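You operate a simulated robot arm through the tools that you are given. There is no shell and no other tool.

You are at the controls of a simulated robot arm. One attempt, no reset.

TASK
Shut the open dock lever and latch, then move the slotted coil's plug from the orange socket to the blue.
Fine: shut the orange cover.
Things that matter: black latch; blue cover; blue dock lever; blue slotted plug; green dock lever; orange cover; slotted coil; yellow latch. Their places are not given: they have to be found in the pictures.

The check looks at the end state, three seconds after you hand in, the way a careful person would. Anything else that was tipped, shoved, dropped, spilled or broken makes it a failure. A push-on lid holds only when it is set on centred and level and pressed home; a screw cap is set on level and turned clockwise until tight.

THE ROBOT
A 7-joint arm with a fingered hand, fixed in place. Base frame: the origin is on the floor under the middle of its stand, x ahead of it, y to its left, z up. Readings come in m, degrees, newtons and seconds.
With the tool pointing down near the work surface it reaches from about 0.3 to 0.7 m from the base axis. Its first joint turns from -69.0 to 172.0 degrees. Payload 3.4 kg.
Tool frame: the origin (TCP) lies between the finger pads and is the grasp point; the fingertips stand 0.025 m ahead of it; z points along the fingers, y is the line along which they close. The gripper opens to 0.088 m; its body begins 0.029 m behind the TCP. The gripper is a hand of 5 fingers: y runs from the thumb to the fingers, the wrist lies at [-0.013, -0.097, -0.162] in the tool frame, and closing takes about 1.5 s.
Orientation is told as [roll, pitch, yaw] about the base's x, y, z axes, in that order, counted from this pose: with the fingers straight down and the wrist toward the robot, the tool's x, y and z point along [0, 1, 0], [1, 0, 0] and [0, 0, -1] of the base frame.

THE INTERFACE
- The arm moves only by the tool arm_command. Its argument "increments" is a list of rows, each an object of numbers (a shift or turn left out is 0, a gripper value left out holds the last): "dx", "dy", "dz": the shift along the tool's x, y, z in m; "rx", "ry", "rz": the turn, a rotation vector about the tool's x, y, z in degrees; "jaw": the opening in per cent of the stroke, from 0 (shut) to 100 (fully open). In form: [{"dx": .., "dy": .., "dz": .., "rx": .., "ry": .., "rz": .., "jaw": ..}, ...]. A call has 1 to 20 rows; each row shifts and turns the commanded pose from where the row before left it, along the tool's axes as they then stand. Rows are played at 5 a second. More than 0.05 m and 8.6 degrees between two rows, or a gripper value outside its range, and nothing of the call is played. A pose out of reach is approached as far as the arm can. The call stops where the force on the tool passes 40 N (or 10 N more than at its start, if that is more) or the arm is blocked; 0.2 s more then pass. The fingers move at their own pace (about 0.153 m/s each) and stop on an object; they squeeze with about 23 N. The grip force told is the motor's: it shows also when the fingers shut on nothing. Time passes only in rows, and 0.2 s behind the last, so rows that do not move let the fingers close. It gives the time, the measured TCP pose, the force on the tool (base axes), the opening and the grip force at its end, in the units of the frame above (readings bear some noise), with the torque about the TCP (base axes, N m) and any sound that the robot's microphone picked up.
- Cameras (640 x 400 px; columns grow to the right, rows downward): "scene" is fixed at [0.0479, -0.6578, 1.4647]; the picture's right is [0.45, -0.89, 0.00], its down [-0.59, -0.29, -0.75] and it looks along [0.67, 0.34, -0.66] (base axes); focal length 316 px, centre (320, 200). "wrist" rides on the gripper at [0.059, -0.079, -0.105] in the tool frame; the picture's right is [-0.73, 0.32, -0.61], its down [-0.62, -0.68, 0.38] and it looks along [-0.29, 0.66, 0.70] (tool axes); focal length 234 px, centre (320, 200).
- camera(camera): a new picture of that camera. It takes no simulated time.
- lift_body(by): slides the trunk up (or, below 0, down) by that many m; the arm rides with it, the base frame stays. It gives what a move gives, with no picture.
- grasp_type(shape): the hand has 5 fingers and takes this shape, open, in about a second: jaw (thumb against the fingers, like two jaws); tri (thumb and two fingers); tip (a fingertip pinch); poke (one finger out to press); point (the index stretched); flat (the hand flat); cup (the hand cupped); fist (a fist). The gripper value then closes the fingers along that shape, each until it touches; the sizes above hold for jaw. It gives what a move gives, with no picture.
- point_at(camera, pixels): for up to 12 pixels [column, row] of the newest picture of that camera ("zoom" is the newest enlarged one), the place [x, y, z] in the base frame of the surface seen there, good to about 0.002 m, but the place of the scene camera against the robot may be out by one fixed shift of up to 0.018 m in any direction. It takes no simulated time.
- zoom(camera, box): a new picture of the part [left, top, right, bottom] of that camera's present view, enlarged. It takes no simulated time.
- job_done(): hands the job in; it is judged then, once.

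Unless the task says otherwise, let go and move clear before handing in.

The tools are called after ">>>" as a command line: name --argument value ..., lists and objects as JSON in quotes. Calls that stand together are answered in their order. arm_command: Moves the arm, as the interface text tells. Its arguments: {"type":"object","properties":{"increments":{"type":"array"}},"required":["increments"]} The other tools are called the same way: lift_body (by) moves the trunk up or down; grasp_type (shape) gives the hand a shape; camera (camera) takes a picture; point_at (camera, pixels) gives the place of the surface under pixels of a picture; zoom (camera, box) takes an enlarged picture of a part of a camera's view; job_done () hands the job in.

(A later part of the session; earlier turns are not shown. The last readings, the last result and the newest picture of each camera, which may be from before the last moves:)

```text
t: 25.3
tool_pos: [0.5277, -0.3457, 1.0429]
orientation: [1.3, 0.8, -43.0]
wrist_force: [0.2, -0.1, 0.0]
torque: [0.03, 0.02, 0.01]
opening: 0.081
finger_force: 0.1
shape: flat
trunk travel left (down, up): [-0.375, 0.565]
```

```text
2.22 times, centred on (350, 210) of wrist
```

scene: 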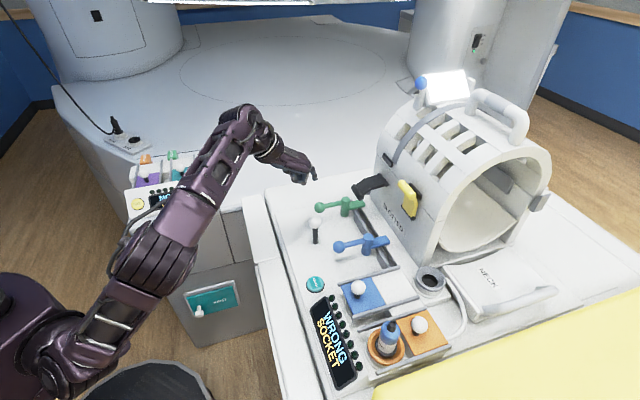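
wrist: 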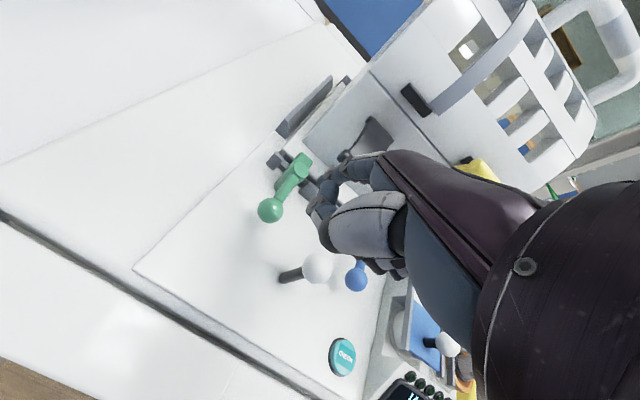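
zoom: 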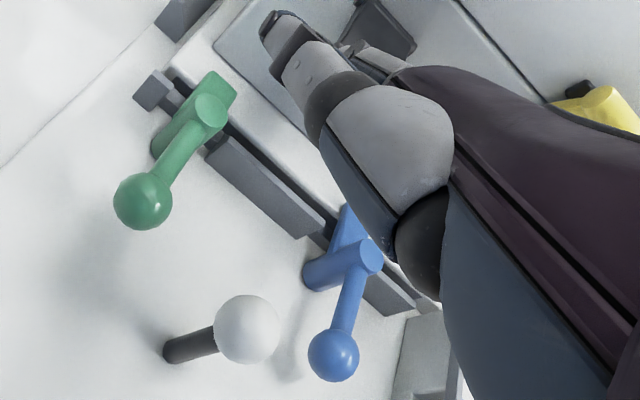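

The flat hand is a straight paddle, with fingertips near (515,315) to (545,270) in the zoom. I will measure it to get its direction in the tool frame.

>>> zoom --camera "scene" --box '[240, 120, 340, 200]'

>>> point_at --camera "zoom" --pixels '[[512, 313], [538, 300], [545, 272], [415, 190], [425, 222], [420, 255], [470, 280], [330, 165], [300, 205], [260, 190], [485, 240], [270, 235]]'

```text
5.00 times, centred on (290, 160) of scene
```

zoom: 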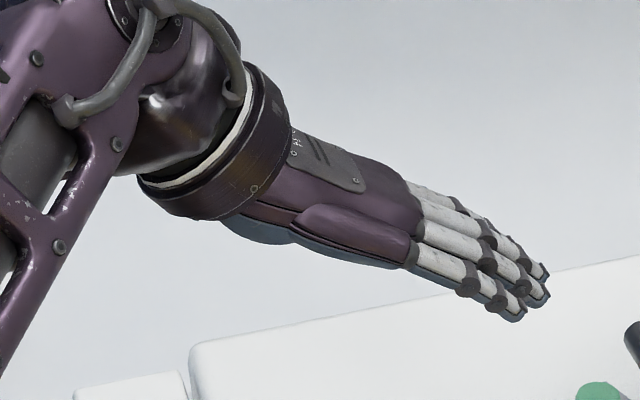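

```text
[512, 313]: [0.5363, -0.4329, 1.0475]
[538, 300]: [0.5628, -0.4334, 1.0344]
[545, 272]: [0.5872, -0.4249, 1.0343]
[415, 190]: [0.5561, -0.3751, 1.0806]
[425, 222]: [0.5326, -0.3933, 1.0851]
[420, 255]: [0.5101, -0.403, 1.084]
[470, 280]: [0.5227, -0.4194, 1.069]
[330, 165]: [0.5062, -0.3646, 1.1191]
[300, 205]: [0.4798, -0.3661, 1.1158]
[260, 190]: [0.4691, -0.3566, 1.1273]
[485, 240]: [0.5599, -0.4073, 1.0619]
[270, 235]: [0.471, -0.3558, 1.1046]
```

The flat hand runs about 45° between the tool's y and z, with the middle fingertip near tool (-0.02,0.087,0). I will turn to yaw -58° and tilt 15° so the hand slopes about 30° downward and can slide under the latch while staying clear of the joystick.

>>> arm_command --increments '[{"rz": 7.5}, {"rz": 7.5}, {"rx": -7.5}, {"rx": -7.5}, {}]'

```text
t: 26.5
tool_pos: [0.5115, -0.3655, 1.0082]
orientation: [0.8, -13.8, -58.2]
wrist_force: [0.0, 0.4, 0.0]
torque: [0.02, 0.01, -0.01]
opening: 0.0807
finger_force: 0.0
shape: flat
out of reach, approached as far as the arm can: row 1, 2
trunk travel left (down, up): [-0.375, 0.565]
```

The tool stopped at (0.512,-0.366,1.008): with the trunk this low the forearm slopes up and the wrist limits the move. I will raise the trunk 0.1 so the arm has room for the latch heights.

>>> lift_body --by 0.1

>>> arm_command --increments '[{"rx": -1}, {}]'

>>> camera --camera "scene"

```text
t: 27.9
tool_pos: [0.5115, -0.3666, 1.1075]
orientation: [0.8, -13.9, -58.2]
wrist_force: [-0.6, 0.1, -0.3]
torque: [0.03, 0.01, -0.01]
opening: 0.0806
finger_force: 0.1
shape: flat
trunk travel left (down, up): [-0.475, 0.465]
```

```text
t: 28.4
tool_pos: [0.511, -0.3662, 1.1077]
orientation: [0.8, -14.9, -58.2]
wrist_force: [-0.1, 0.4, 0.5]
torque: [0.02, 0.03, -0.02]
opening: 0.0808
finger_force: 0.1
shape: flat
trunk travel left (down, up): [-0.475, 0.465]
```

```text
taken
```

scene: 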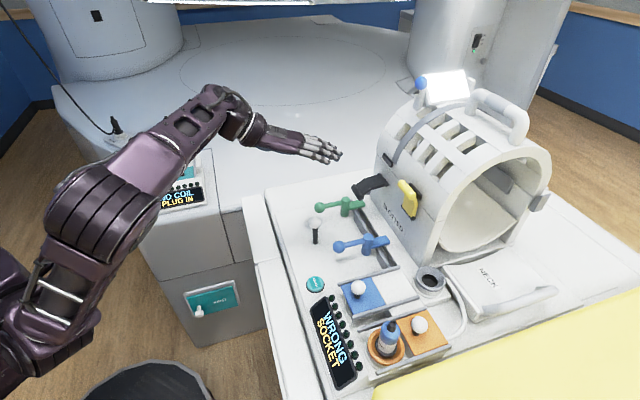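

The hand now slopes gently with tips near (338,155). I will measure the fingertips once more to fix their offset in this tilted pose.

>>> zoom --camera "scene" --box '[260, 110, 360, 180]'

```text
5.71 times, centred on (310, 145) of scene
```

zoom: 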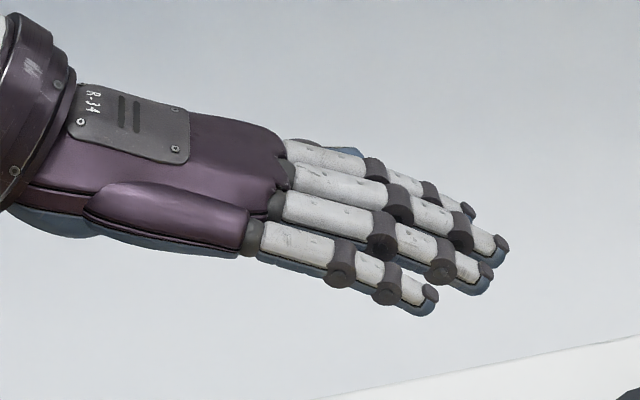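

>>> point_at --camera "zoom" --pixels '[[430, 292], [485, 270], [502, 243], [468, 210], [285, 205], [265, 240], [290, 170], [300, 150], [150, 110], [120, 200], [420, 310], [475, 292]]'

```text
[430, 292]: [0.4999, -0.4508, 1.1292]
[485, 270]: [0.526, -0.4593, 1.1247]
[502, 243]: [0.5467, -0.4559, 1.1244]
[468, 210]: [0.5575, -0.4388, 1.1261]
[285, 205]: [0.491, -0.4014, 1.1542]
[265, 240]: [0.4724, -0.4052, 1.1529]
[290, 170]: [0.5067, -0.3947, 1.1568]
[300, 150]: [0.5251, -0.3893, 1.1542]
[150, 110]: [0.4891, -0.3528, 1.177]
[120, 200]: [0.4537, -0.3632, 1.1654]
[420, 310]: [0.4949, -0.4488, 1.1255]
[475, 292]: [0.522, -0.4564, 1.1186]
```

The middle fingertip sits about (x -0.01, forward 0.088, up 0.028) from the TCP and the hand slopes 24°. I will set the tilt to 10° (about a 29° slope) and go to a staging point lined up to slide under the latch.

>>> arm_command --increments '[{"rx": 5}, {"dx": 0.0129, "dy": -0.0093, "dz": 0.0301}, {"dx": 0.0129, "dy": -0.0093, "dz": 0.0301}, {"dx": 0.0129, "dy": -0.0093, "dz": 0.0301}, {"dx": 0.0129, "dy": -0.0093, "dz": 0.0301}, {}]'

>>> zoom --camera "scene" --box '[270, 120, 430, 260]'

>>> camera --camera "wrist"

```text
t: 29.9
tool_pos: [0.5491, -0.3242, 0.9807]
orientation: [0.7, -9.8, -58.1]
wrist_force: [-0.4, 0.5, -0.4]
torque: [-0.02, 0.02, -0.02]
opening: 0.0806
finger_force: 0.1
shape: flat
trunk travel left (down, up): [-0.475, 0.465]
```

```text
2.86 times, centred on (350, 190) of scene
```

zoom: 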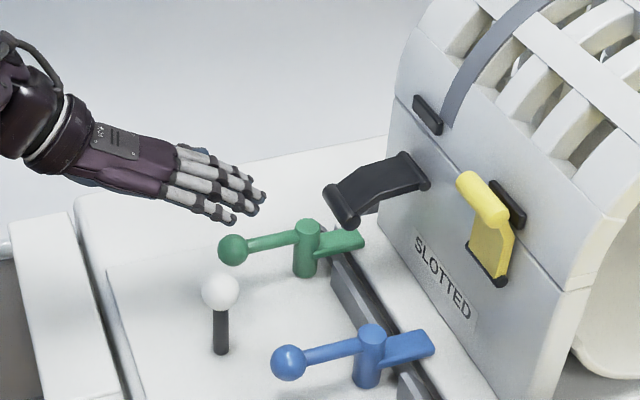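

```text
taken
```

wrist: 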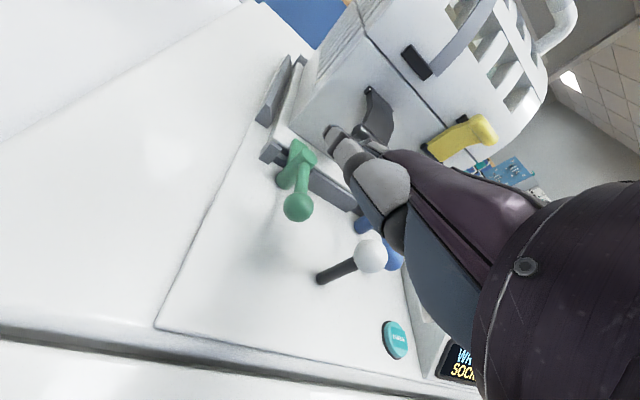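

The hand is staged at (0.549,-0.324,0.981) outside and above the panel. I will slide it along its own axis toward the space under the latch, going 60% of the way first.

>>> arm_command --increments '[{"dx": -0.0006, "dy": 0.016, "dz": 0.01256}, {"dx": -0.0006, "dy": 0.016, "dz": 0.01256}, {"dx": -0.0006, "dy": 0.016, "dz": 0.01256}, {}]'

>>> zoom --camera "scene" --box '[270, 120, 430, 260]'

>>> camera --camera "wrist"

```text
t: 30.9
tool_pos: [0.5763, -0.3693, 0.9552]
orientation: [0.8, -9.8, -58.1]
wrist_force: [-0.2, -0.6, 0.2]
torque: [0.0, -0.01, -0.01]
opening: 0.0806
finger_force: 0.1
shape: flat
trunk travel left (down, up): [-0.475, 0.465]
```

```text
2.86 times, centred on (350, 190) of scene
```

zoom: 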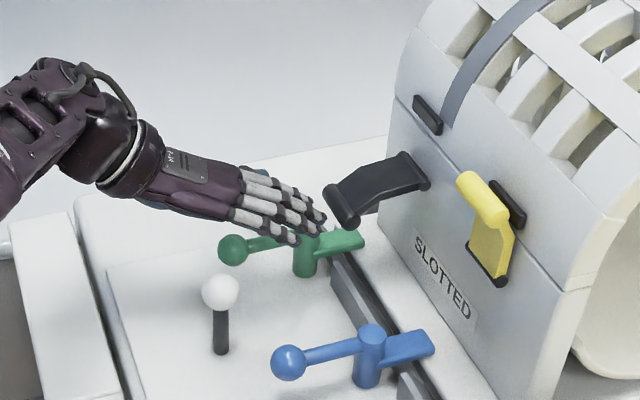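

```text
taken
```

wrist: 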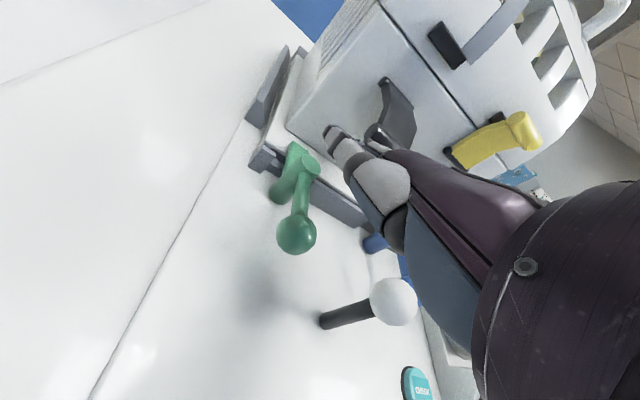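

The fingertips are about to pass under the bar near (325,218) in the zoom. I will check the vertical gap closely before sliding further.

>>> zoom --camera "scene" --box '[325, 160, 395, 215]'

>>> zoom --camera "wrist" --box '[250, 60, 450, 200]'

```text
7.27 times, centred on (360, 188) of scene
```

zoom: 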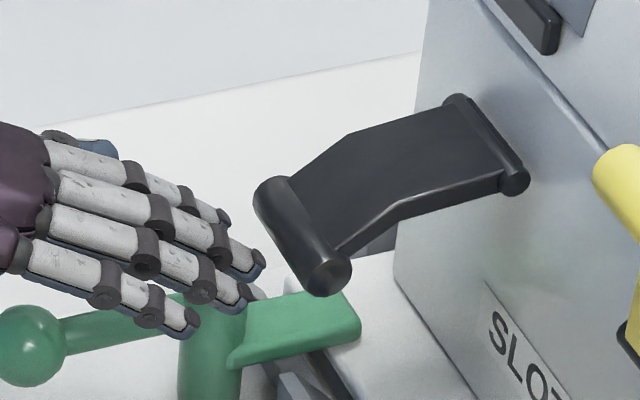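

```text
2.86 times, centred on (350, 130) of wrist
```

zoom: 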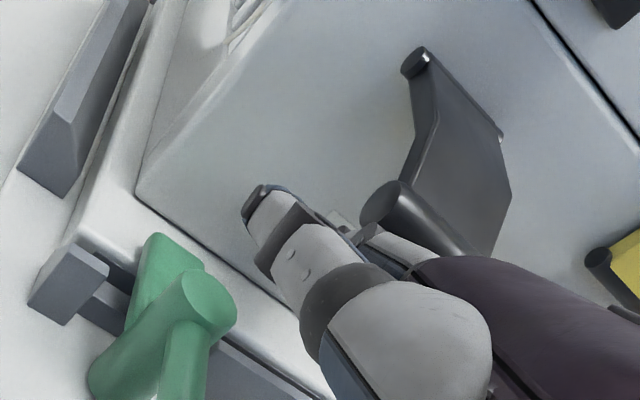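

>>> zoom --camera "scene" --box '[325, 160, 395, 215]'

>>> point_at --camera "zoom" --pixels '[[258, 256], [245, 288], [192, 318], [224, 212], [262, 190], [290, 225], [328, 270], [345, 140], [390, 200], [318, 290], [120, 165], [460, 105]]'

>>> zoom --camera "wrist" --box '[250, 60, 450, 200]'

>>> point_at --camera "zoom" --pixels '[[255, 195], [385, 195], [420, 60], [265, 225], [480, 245], [340, 230], [275, 250]]'

```text
7.27 times, centred on (360, 188) of scene
```

zoom: 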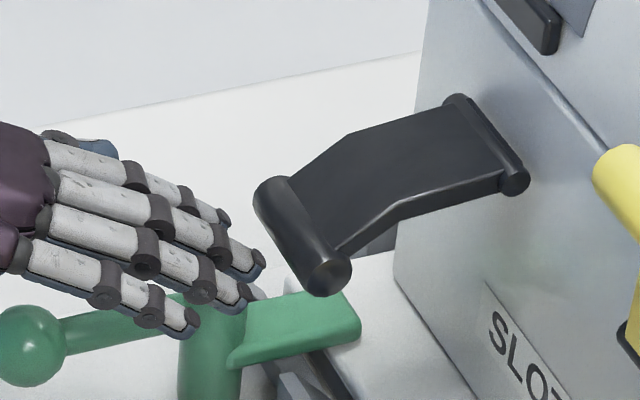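

```text
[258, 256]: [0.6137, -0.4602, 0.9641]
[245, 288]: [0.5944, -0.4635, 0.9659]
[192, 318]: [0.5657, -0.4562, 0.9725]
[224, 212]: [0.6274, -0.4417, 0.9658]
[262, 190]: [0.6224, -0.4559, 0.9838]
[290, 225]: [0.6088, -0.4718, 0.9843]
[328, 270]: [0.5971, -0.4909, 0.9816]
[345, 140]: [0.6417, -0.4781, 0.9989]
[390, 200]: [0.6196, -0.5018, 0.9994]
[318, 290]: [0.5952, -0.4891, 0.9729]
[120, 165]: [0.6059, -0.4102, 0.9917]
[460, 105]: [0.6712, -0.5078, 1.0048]
```

```text
2.86 times, centred on (350, 130) of wrist
```

zoom: 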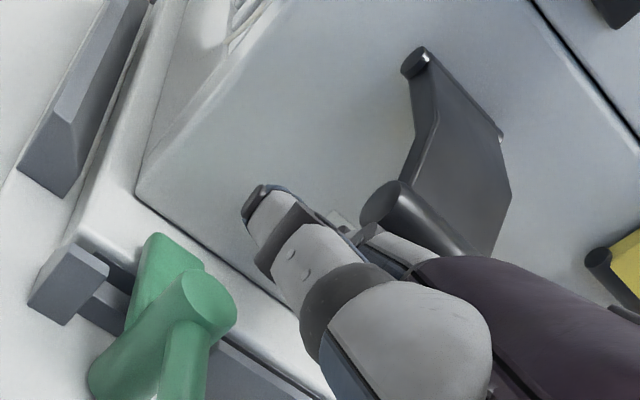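

```text
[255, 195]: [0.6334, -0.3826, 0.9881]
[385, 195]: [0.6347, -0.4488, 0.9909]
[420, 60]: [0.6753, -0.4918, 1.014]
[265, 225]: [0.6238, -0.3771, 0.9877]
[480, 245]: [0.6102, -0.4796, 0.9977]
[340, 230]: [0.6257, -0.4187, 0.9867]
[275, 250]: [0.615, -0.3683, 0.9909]
```

The middle fingertip is just outside the bar and about 6 mm below its underside, and the thumb will pass 1 cm over the green pivot. I will ease down 3 mm and slide in the remaining 3.6 cm along the hand's axis.

>>> arm_command --increments '[{"dy": -0.0005, "dz": 0.003}, {"dy": 0.008, "dz": 0.0063}, {"dy": 0.008, "dz": 0.0063}, {"dy": 0.008, "dz": 0.0063}, {"dy": 0.008, "dz": 0.0063}, {}]'

>>> zoom --camera "scene" --box '[300, 130, 430, 230]'

>>> zoom --camera "wrist" --box '[250, 60, 450, 200]'

```text
t: 32.2
tool_pos: [0.594, -0.3991, 0.9314]
orientation: [0.8, -9.8, -58.1]
wrist_force: [-0.9, 0.0, -0.2]
torque: [0.01, 0.05, 0.0]
opening: 0.0804
finger_force: 0.1
shape: flat
trunk travel left (down, up): [-0.475, 0.465]
```

```text
4.00 times, centred on (365, 180) of scene
```

zoom: 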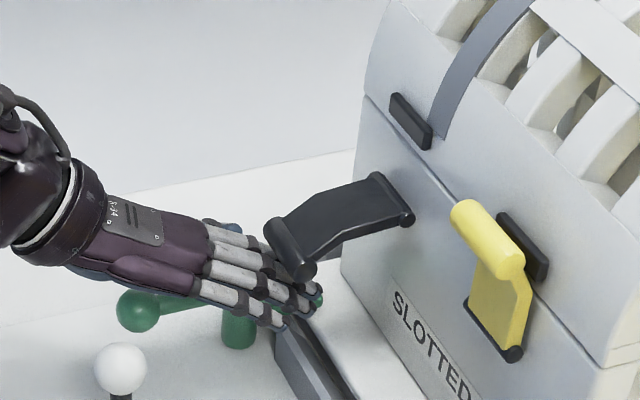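

```text
2.86 times, centred on (350, 130) of wrist
```

zoom: 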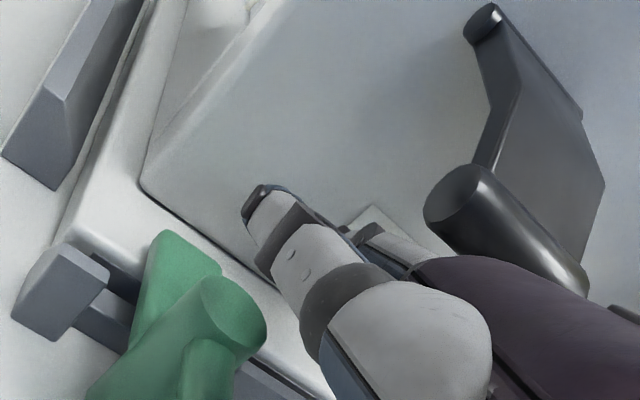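

The fingers are under the latch with no contact force. I will lift straight up in 1 cm steps and watch the latch rise.

>>> arm_command --increments '[{"dy": 0.0017, "dz": -0.00985}, {"dy": 0.0017, "dz": -0.00985}, {"dy": 0.0017, "dz": -0.00985}, {"dy": 0.0017, "dz": -0.00985}, {"dy": 0.0017, "dz": -0.00985}, {}]'

>>> zoom --camera "scene" --box '[300, 130, 430, 230]'

>>> zoom --camera "wrist" --box '[250, 60, 450, 200]'

```text
t: 33.6
tool_pos: [0.5939, -0.4004, 0.981]
orientation: [0.9, -9.7, -58.1]
wrist_force: [-0.6, -0.1, -1.2]
torque: [0.01, 0.05, 0.0]
opening: 0.0806
finger_force: 0.0
shape: flat
trunk travel left (down, up): [-0.475, 0.465]
```

```text
4.00 times, centred on (365, 180) of scene
```

zoom: 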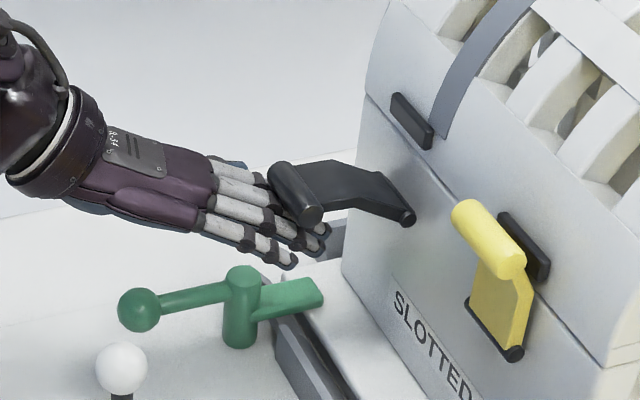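

```text
2.86 times, centred on (350, 130) of wrist
```

zoom: 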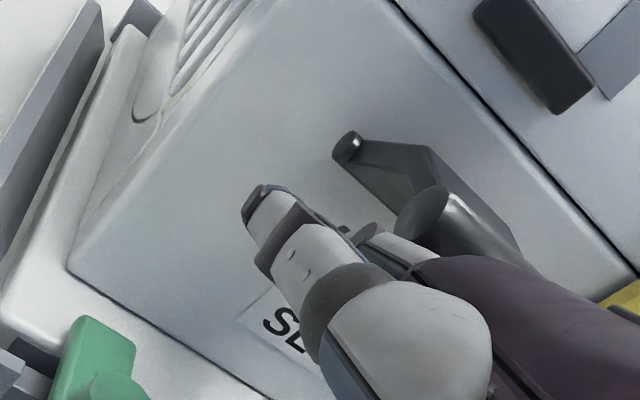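

The latch is rising easily on the fingers, now about level. I will lift another 4 cm.

>>> arm_command --increments '[{"dy": 0.0017, "dz": -0.00985}, {"dy": 0.0017, "dz": -0.00985}, {"dy": 0.0017, "dz": -0.00985}, {"dy": 0.0017, "dz": -0.00985}, {}]'

>>> zoom --camera "scene" --box '[300, 130, 430, 230]'

>>> zoom --camera "wrist" --box '[250, 60, 450, 200]'

```text
t: 34.9
tool_pos: [0.5916, -0.399, 1.0228]
orientation: [0.9, -9.8, -58.2]
wrist_force: [0.2, -0.7, -0.4]
torque: [0.05, -0.01, 0.01]
opening: 0.0809
finger_force: 0.2
shape: flat
trunk travel left (down, up): [-0.475, 0.465]
```

```text
4.00 times, centred on (365, 180) of scene
```

zoom: 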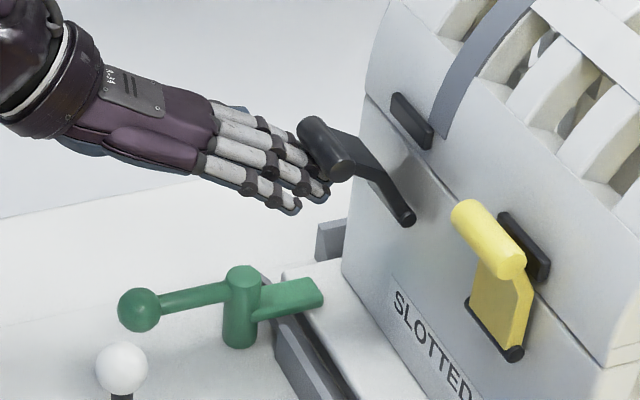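

```text
2.86 times, centred on (350, 130) of wrist
```

zoom: 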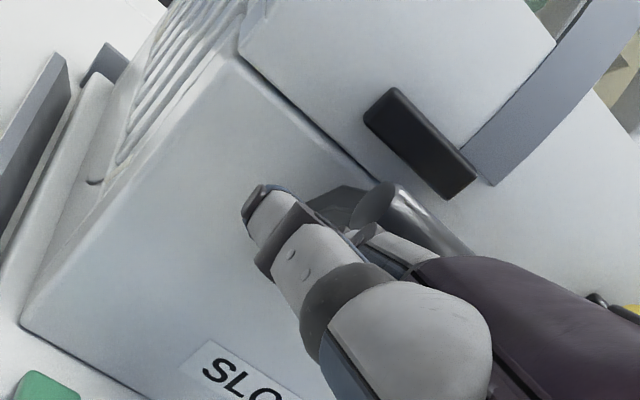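

The latch stands at about 50° now, with the bar near (325,150) in the zoom. I will push inward toward the coil and slightly up so the fingertips drive the plate home.

>>> arm_command --increments '[{"dx": 0.0023, "dy": 0.0104, "dz": -0.0027}, {"dx": 0.0023, "dy": 0.0104, "dz": -0.0027}, {}]'

>>> zoom --camera "scene" --box '[320, 130, 430, 220]'

>>> zoom --camera "wrist" --box '[250, 60, 450, 200]'

```text
t: 35.6
tool_pos: [0.6078, -0.414, 1.0287]
orientation: [0.9, -9.8, -58.1]
wrist_force: [-0.6, 0.4, 0.0]
torque: [-0.01, 0.01, -0.02]
opening: 0.0805
finger_force: 0.0
shape: flat
trunk travel left (down, up): [-0.475, 0.465]
```

```text
4.44 times, centred on (375, 175) of scene
```

zoom: 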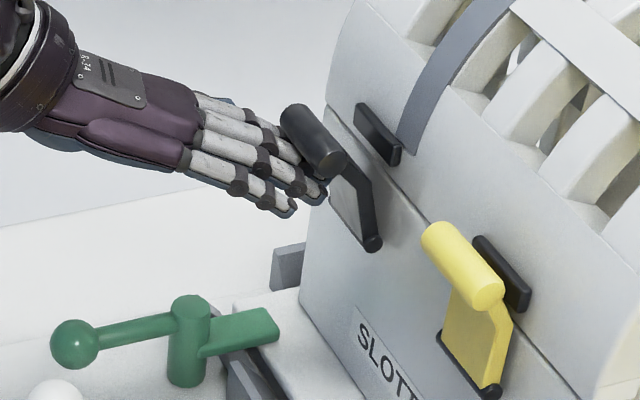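

```text
2.86 times, centred on (350, 130) of wrist
```

zoom: 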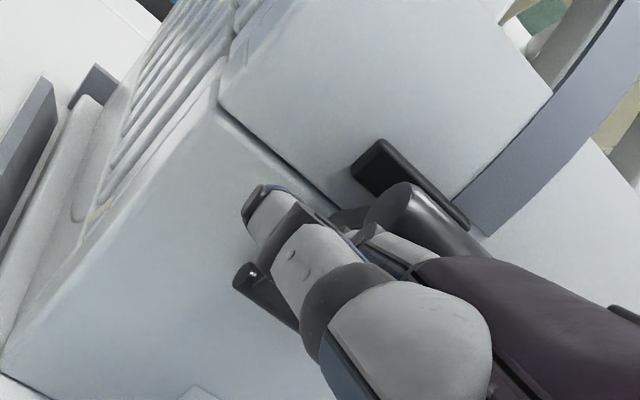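

The latch is almost home, with the bar close to its keeper at (385,135) in the zoom. I will push in another 1 cm in small steps.

>>> arm_command --increments '[{"dx": 0.0011, "dy": 0.0048, "dz": 0.0008}, {"dx": 0.0011, "dy": 0.0048, "dz": 0.0008}, {}]'

>>> zoom --camera "scene" --box '[320, 130, 430, 220]'

>>> zoom --camera "wrist" --box '[250, 60, 450, 200]'

```text
t: 36.5
tool_pos: [0.6145, -0.4221, 1.0305]
orientation: [0.8, -9.8, -58.1]
wrist_force: [-0.1, 0.1, -0.6]
torque: [0.03, 0.01, -0.02]
opening: 0.0806
finger_force: 0.0
shape: flat
trunk travel left (down, up): [-0.475, 0.465]
```

```text
4.44 times, centred on (375, 175) of scene
```

zoom: 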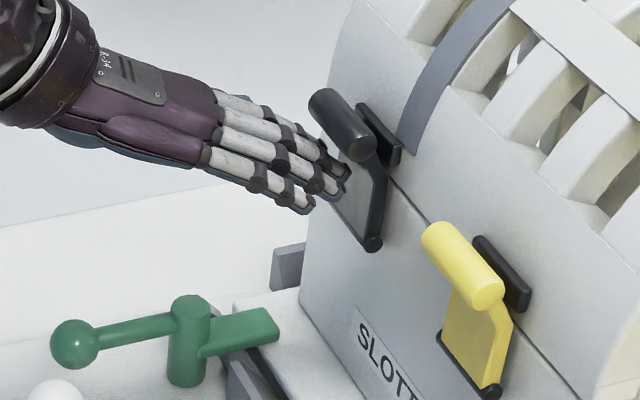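

```text
2.86 times, centred on (350, 130) of wrist
```

zoom: 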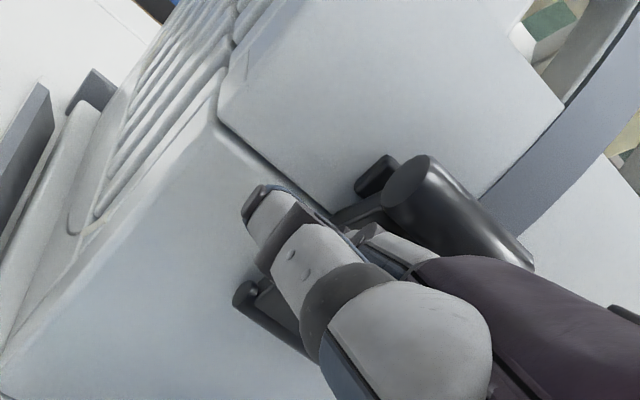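

The black latch now looks like the yellow one. I will measure both against their hinges to see if it is fully home.

>>> zoom --camera "scene" --box '[320, 130, 430, 220]'

>>> point_at --camera "zoom" --pixels '[[322, 97], [340, 122], [358, 150], [372, 243], [374, 200], [434, 230], [458, 262], [487, 295], [488, 393], [498, 345], [385, 125], [500, 260]]'

```text
4.44 times, centred on (375, 175) of scene
```

zoom: 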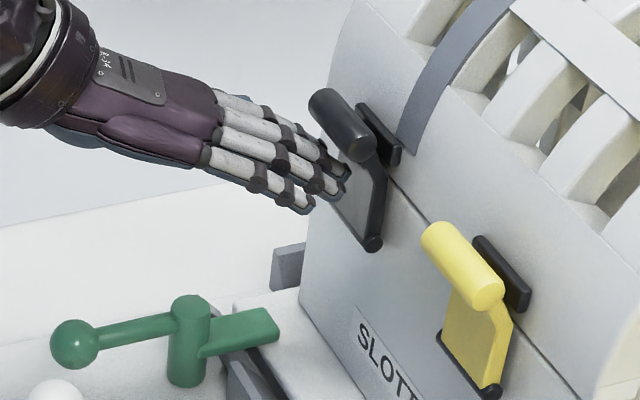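

```text
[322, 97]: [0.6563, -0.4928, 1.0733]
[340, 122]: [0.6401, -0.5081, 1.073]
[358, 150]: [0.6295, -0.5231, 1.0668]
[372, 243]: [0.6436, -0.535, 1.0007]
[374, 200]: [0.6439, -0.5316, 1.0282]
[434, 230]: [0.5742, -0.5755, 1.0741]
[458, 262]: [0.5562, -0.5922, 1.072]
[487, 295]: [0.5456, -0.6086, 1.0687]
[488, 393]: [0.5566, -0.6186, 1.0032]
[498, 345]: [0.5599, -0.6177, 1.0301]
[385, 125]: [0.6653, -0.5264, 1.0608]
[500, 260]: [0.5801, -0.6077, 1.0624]
```

Both bars stand at the same outward distance (s≈-0.812) and height (1.072–1.073), so the black latch is in its shut position. I will give a light extra push to be sure it seats, then back away along the hand's axis.

>>> arm_command --increments '[{"dx": 0.0007, "dy": 0.0029, "dz": 0.0005}, {"dx": 0.0007, "dy": 0.0029, "dz": 0.0005}, {}]'

```text
t: 37.2
tool_pos: [0.6187, -0.4242, 1.0315]
orientation: [0.8, -9.8, -58.1]
wrist_force: [-4.2, 4.2, 1.7]
torque: [-0.2, -0.17, -0.1]
opening: 0.0807
finger_force: 0.1
shape: flat
trunk travel left (down, up): [-0.475, 0.465]
```

There is now about 6 N of resistance straight out from the coil, so the latch is against its stop. I will press 3 mm more and check for a click, then withdraw.

>>> arm_command --increments '[{"dx": 0.0007, "dy": 0.0029, "dz": 0.0005}, {}]'

>>> arm_command --increments '[{"dx": -0.0023, "dy": -0.0096, "dz": -0.0017}, {"dy": -0.02, "dz": -0.01}, {"dy": -0.03, "dz": -0.015}, {"dy": -0.03, "dz": -0.015}, {}]'

>>> zoom --camera "scene" --box '[280, 120, 440, 260]'

```text
t: 37.9
tool_pos: [0.6196, -0.4275, 1.031]
orientation: [0.8, -9.9, -58.1]
wrist_force: [-6.0, 5.5, 1.5]
torque: [-0.19, -0.12, -0.25]
opening: 0.0806
finger_force: 0.0
shape: flat
trunk travel left (down, up): [-0.475, 0.465]
```

```text
t: 39.0
tool_pos: [0.5692, -0.3511, 1.0548]
orientation: [0.8, -9.9, -58.1]
wrist_force: [-0.4, 0.4, -0.4]
torque: [-0.03, 0.0, -0.03]
opening: 0.0805
finger_force: 0.0
shape: flat
trunk travel left (down, up): [-0.475, 0.465]
```

```text
2.86 times, centred on (360, 190) of scene
```

zoom: 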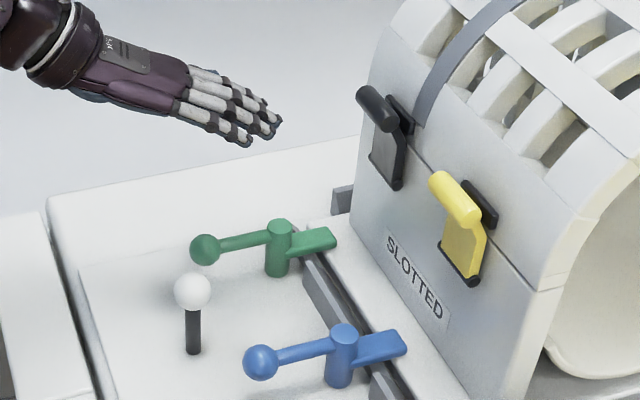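

The black latch stays shut with the hand away. Before going to the plug, I will check the green lever's exact angle against the blue one from the wrist view.

>>> camera --camera "wrist"

>>> zoom --camera "scene" --box '[310, 180, 410, 260]'

>>> point_at --camera "zoom" --pixels '[[140, 145], [257, 104], [335, 128], [190, 124], [355, 100]]'

```text
taken
```

wrist: 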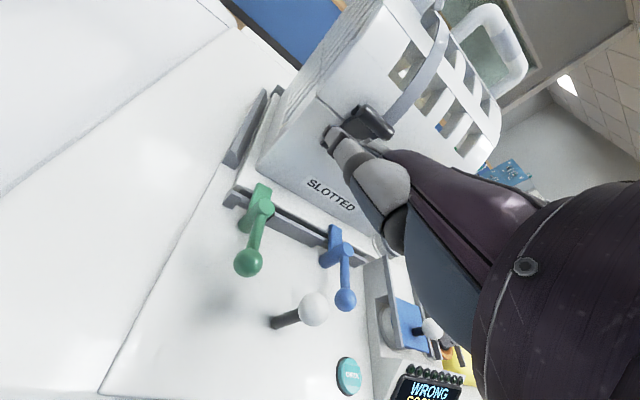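

```text
5.00 times, centred on (360, 220) of scene
```

zoom: 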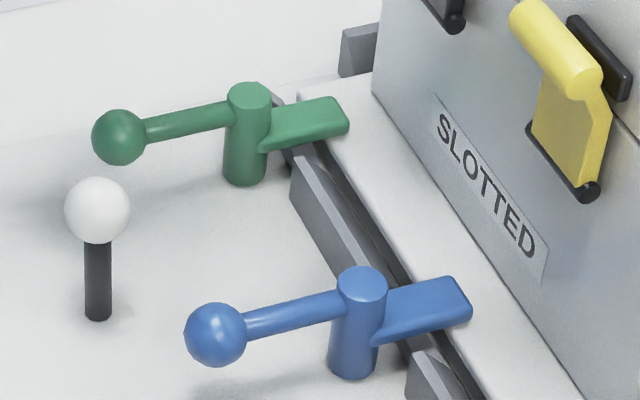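

```text
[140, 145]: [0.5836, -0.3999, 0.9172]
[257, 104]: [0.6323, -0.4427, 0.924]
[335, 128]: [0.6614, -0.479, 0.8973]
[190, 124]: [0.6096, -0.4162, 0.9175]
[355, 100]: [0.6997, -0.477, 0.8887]
```

>>> point_at --camera "zoom" --pixels '[[119, 137], [249, 98], [190, 115], [210, 109], [340, 120], [215, 335], [362, 286], [290, 308], [315, 302], [460, 300]]'

>>> point_at --camera "wrist" --pixels '[[248, 262], [262, 208], [256, 232], [346, 299], [340, 247], [345, 270]]'

```text
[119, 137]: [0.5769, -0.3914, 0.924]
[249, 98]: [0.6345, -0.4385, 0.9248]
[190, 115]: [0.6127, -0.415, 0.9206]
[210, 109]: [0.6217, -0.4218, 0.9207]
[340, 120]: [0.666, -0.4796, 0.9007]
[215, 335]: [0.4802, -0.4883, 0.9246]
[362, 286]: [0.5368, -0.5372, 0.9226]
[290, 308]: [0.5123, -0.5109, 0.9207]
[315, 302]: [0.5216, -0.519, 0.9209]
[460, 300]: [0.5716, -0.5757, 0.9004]
```

```text
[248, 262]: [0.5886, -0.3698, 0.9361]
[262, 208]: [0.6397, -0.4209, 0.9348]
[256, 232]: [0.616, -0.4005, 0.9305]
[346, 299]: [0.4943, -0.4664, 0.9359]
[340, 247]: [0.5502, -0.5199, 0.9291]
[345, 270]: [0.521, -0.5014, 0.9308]
```

Both levers read the same direction to within 1–2°, so the dock lever and latch are done. Next I will reshape the hand to jaw, square it at yaw -45°, and carry it above the blue cover's knob at about (0.386,-0.558).

>>> grasp_type --shape "jaw"

>>> arm_command --increments '[{"rx": 5, "dz": -0.01}, {"rx": 5, "dz": -0.01}, {"rz": -6.5, "dz": -0.01}, {"rz": -6.5}, {}]'

```text
t: 40.0
tool_pos: [0.5682, -0.3501, 1.0551]
orientation: [0.8, -9.8, -58.1]
wrist_force: [0.5, -0.5, 0.0]
torque: [-0.01, -0.01, 0.0]
opening: 0.0879
finger_force: 0.1
shape: jaw
trunk travel left (down, up): [-0.475, 0.465]
```

```text
t: 41.1
tool_pos: [0.5628, -0.3508, 1.081]
orientation: [0.8, 0.0, -44.9]
wrist_force: [0.5, -0.3, -0.6]
torque: [-0.01, -0.08, 0.02]
opening: 0.0881
finger_force: 0.0
shape: jaw
out of reach, approached as far as the arm can: row 2
trunk travel left (down, up): [-0.475, 0.465]
```

The tool is at (0.563,-0.351,1.081), squared up. I will translate along the panel to stand above the blue knob, staying at that height.

>>> arm_command --increments '[{"dx": -0.034, "dy": 0.0027}, {"dx": -0.034, "dy": 0.0027}, {"dx": -0.034, "dy": 0.0027}, {"dx": -0.034, "dy": 0.0027}, {"dx": -0.034, "dy": 0.0027}, {"dx": -0.034, "dy": 0.0027}, {"dx": -0.034, "dy": 0.0027}, {"dx": -0.034, "dy": 0.0027}, {}]'

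>>> camera --camera "wrist"

>>> camera --camera "scene"

```text
t: 43.1
tool_pos: [0.3857, -0.5589, 1.0766]
orientation: [0.8, 0.0, -45.1]
wrist_force: [0.8, 0.2, -0.1]
torque: [-0.03, 0.03, 0.01]
opening: 0.0876
finger_force: 0.1
shape: jaw
trunk travel left (down, up): [-0.475, 0.465]
```

```text
taken
```

wrist: 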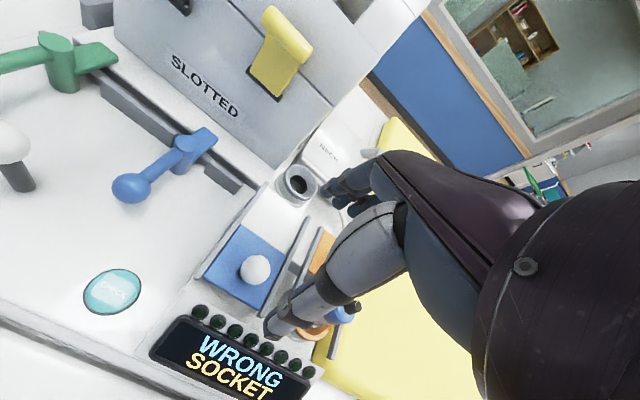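

```text
taken
```

scene: 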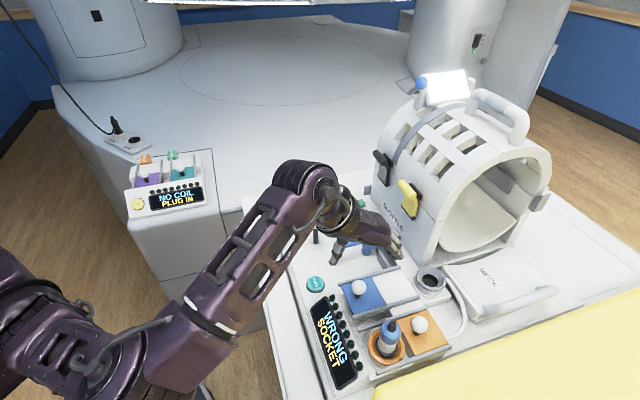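

The blue knob shows at (255,269) and its cover around it in the wrist view. I will measure the knob, cover and rails from here, plus the orange parts visible beyond.

>>> point_at --camera "wrist" --pixels '[[255, 269], [252, 283], [240, 228], [208, 275], [260, 305], [283, 258], [300, 180], [265, 190], [205, 272], [307, 220], [320, 250], [310, 330]]'

>>> zoom --camera "wrist" --box '[180, 150, 380, 350]'

```text
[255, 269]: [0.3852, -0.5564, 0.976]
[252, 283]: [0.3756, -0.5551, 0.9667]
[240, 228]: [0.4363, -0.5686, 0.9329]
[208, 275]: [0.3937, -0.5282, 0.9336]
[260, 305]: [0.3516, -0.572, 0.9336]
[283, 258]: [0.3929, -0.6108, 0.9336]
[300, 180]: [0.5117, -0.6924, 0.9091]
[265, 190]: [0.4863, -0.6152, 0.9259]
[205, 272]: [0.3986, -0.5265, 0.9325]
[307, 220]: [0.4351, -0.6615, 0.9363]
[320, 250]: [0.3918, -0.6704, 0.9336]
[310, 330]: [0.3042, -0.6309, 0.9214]
```

```text
2.00 times, centred on (280, 250) of wrist
```

zoom: 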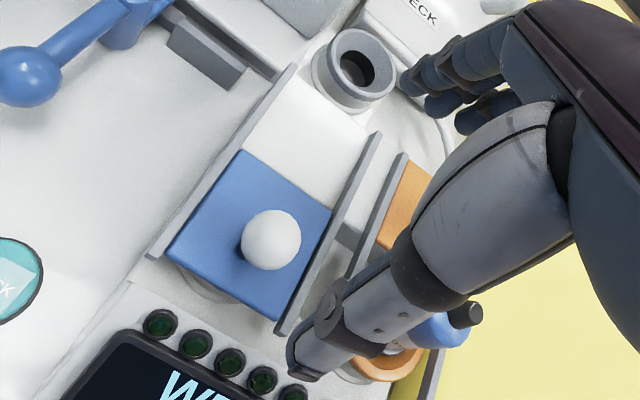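

The blue knob's centre works out at (0.386,-0.562,0.9635), and the cover spans corners around (0.394,-0.570) at z 0.9335. I will part-close the jaw and come down around the knob, fingertips staying 1 cm above the cover.

>>> arm_command --increments '[{"jaw": 60, "dx": -0.002, "dy": 0.002}, {}, {"dz": 0.03}, {"dz": 0.03}, {"dz": 0.025}, {}]'

>>> camera --camera "wrist"

>>> zoom --camera "scene" --box '[290, 200, 450, 320]'

```text
t: 44.5
tool_pos: [0.3864, -0.5594, 0.9931]
orientation: [0.8, 0.1, -45.0]
wrist_force: [0.7, -0.5, -0.5]
torque: [-0.02, 0.03, 0.03]
opening: 0.0532
finger_force: 0.0
shape: jaw
trunk travel left (down, up): [-0.475, 0.465]
```

```text
taken
```

wrist: 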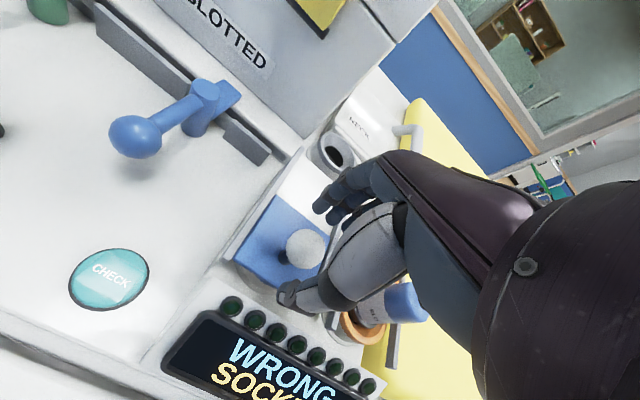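

```text
3.33 times, centred on (370, 260) of scene
```

zoom: 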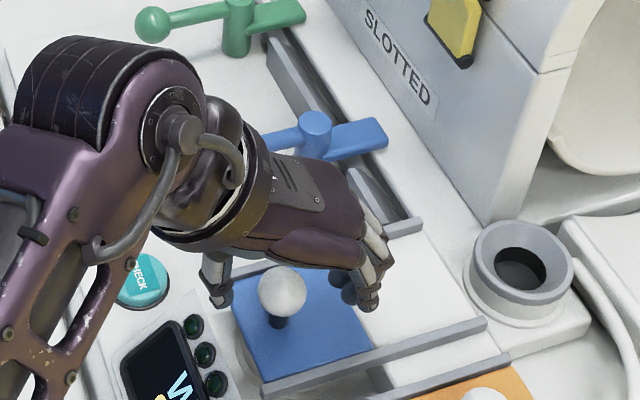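

The knob sits between the thumb at (220,280) and the fingers at (370,290). I will come down the last 2.4 cm and close on it.

>>> arm_command --increments '[{"dx": -0.002, "dy": 0.002, "dz": 0.012}, {"dz": 0.012}, {"jaw": 10}, {}, {}, {}, {}, {}]'

>>> zoom --camera "scene" --box '[290, 200, 450, 320]'

>>> zoom --camera "wrist" --box '[220, 150, 440, 350]'

```text
t: 46.4
tool_pos: [0.3865, -0.5643, 0.9668]
orientation: [0.9, 0.2, -45.0]
wrist_force: [-1.5, 2.9, -11.5]
torque: [-0.05, -0.03, 0.0]
opening: 0.0118
finger_force: 23.2
shape: jaw
trunk travel left (down, up): [-0.475, 0.465]
```

```text
3.33 times, centred on (370, 260) of scene
```

zoom: 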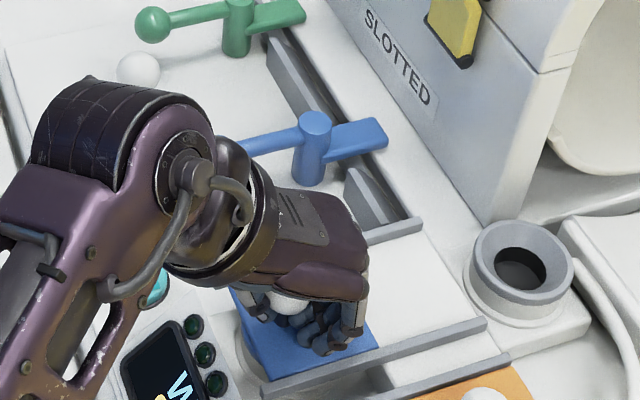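

```text
2.00 times, centred on (330, 250) of wrist
```

zoom: 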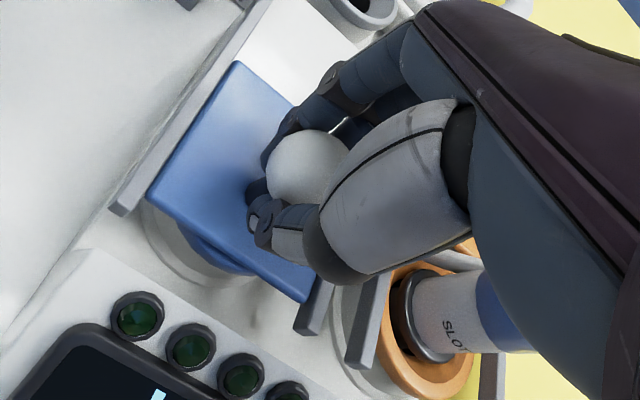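

The knob is gripped (23 N). I will slide the blue cover open along tool +y, first 6 cm.

>>> arm_command --increments '[{"dy": 0.01}, {"dy": 0.01}, {"dy": 0.01}, {"dy": 0.01}, {"dy": 0.01}, {"dy": 0.01}, {}]'

>>> zoom --camera "scene" --box '[290, 220, 470, 370]'

```text
t: 48.0
tool_pos: [0.4291, -0.6066, 0.9661]
orientation: [0.7, 0.1, -45.0]
wrist_force: [2.0, 1.6, -10.7]
torque: [-0.09, -0.09, 0.01]
opening: 0.0116
finger_force: 23.5
shape: jaw
trunk travel left (down, up): [-0.475, 0.465]
```

```text
2.67 times, centred on (380, 295) of scene
```

zoom: 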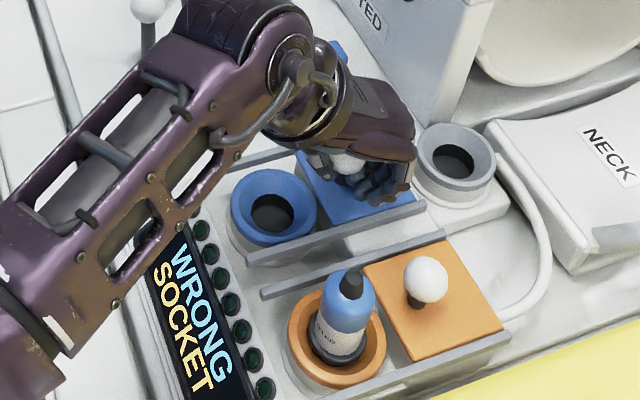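

The cover slid about 6 cm and the blue socket at (273,210) is open. I will push on toward the end stop in small steps.

>>> arm_command --increments '[{"dy": 0.004}, {"dy": 0.004}, {}]'

>>> zoom --camera "scene" --box '[290, 220, 470, 370]'

>>> point_at --camera "zoom" --pixels '[[190, 200], [60, 330], [20, 350], [230, 150], [150, 260], [385, 225], [300, 160], [236, 205], [310, 215], [272, 178], [270, 242], [420, 205]]'

```text
t: 48.8
tool_pos: [0.4337, -0.611, 0.9668]
orientation: [0.8, 0.3, -45.1]
wrist_force: [-6.2, 10.1, -15.0]
torque: [-0.02, 0.0, 0.0]
opening: 0.0114
finger_force: 22.8
shape: jaw
trunk travel left (down, up): [-0.475, 0.465]
```

```text
2.67 times, centred on (380, 295) of scene
```

zoom: 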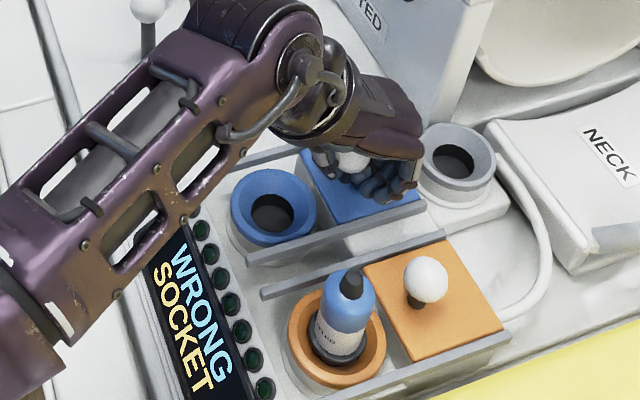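

```text
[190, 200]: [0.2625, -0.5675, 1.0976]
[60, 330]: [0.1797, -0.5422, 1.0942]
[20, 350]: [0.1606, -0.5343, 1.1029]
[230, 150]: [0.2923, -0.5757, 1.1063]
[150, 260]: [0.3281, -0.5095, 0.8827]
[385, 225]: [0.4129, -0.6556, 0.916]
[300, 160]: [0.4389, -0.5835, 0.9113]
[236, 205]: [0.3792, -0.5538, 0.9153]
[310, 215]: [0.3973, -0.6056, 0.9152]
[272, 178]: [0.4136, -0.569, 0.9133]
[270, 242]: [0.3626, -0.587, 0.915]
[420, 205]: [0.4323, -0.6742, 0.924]
```

Resistance of about 12 N at 6.6 cm of travel means the blue cover is at its open stop. I will let go and rise clear.

>>> arm_command --increments '[{"dy": -0.003, "jaw": 60}, {}, {}, {}, {"dz": -0.02}, {"dz": -0.03}, {"dz": -0.03}, {"dz": -0.03}, {}]'

>>> camera --camera "scene"

>>> camera --camera "wrist"

```text
t: 50.8
tool_pos: [0.4303, -0.6105, 1.078]
orientation: [0.8, 0.1, -45.0]
wrist_force: [0.2, 0.2, -0.6]
torque: [-0.04, 0.03, 0.02]
opening: 0.0526
finger_force: 0.0
shape: jaw
trunk travel left (down, up): [-0.475, 0.465]
```

```text
taken
```

scene: 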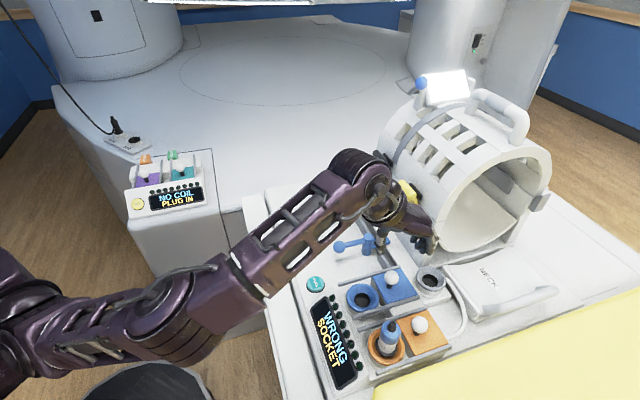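

```text
taken
```

wrist: 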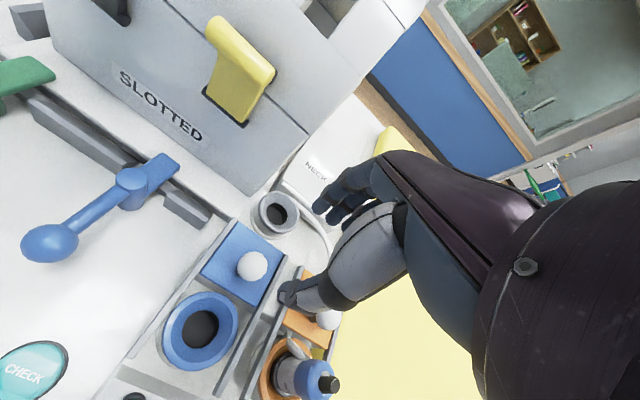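

The blue cover stays open and both sockets are in the wrist view: the blue at (200,325) and the plug at (310,375). I will zoom in to check the socket's shape and any keying.

>>> zoom --camera "wrist" --box '[150, 270, 350, 400]'

>>> point_at --camera "zoom" --pixels '[[155, 75], [40, 180], [270, 150], [130, 305], [160, 180], [500, 325], [590, 370], [440, 310], [370, 300], [560, 180], [320, 30], [470, 250]]'

>>> zoom --camera "scene" --box '[330, 260, 440, 370]'

```text
3.08 times, centred on (250, 335) of wrist
```

zoom: 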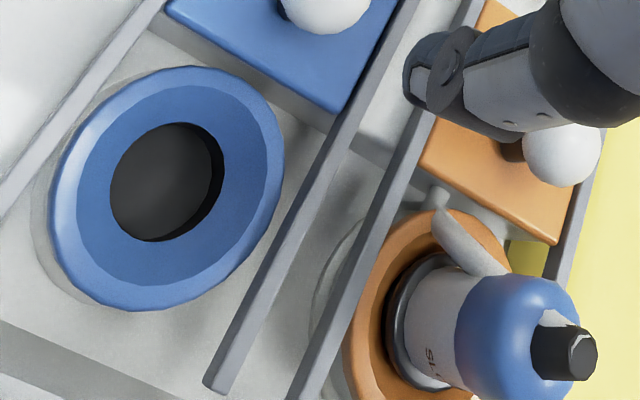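

```text
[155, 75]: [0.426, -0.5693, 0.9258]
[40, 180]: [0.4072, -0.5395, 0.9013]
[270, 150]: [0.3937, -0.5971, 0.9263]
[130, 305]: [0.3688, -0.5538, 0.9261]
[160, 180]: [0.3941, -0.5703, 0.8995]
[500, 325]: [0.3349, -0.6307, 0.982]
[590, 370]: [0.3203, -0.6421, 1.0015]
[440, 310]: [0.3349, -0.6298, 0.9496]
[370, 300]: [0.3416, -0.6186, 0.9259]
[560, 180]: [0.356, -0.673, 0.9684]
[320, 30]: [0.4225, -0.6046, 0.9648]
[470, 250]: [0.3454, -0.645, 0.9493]
```

```text
3.64 times, centred on (385, 315) of scene
```

zoom: 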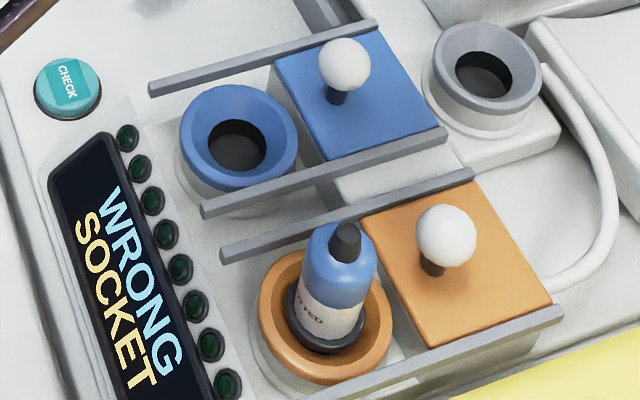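

The sockets are round funnels, and the plug has a white piece on its far side at (465,245) in the wrist zoom. I will look closer at it and at the white cable near the orange cover before gripping.

>>> zoom --camera "wrist" --box '[250, 320, 350, 400]'

>>> zoom --camera "scene" --box '[400, 260, 480, 360]'

```text
5.00 times, centred on (300, 360) of wrist
```

zoom: 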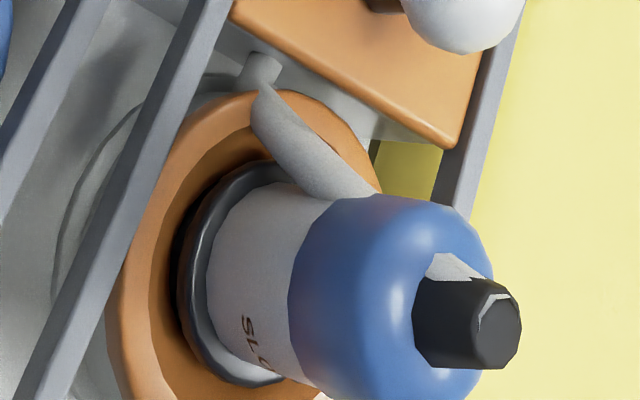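

```text
4.00 times, centred on (440, 310) of scene
```

zoom: 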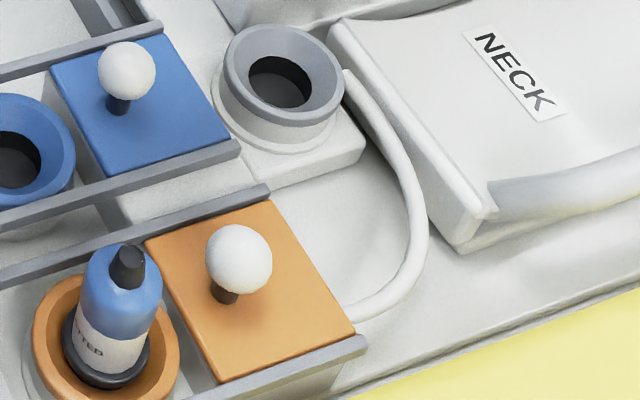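

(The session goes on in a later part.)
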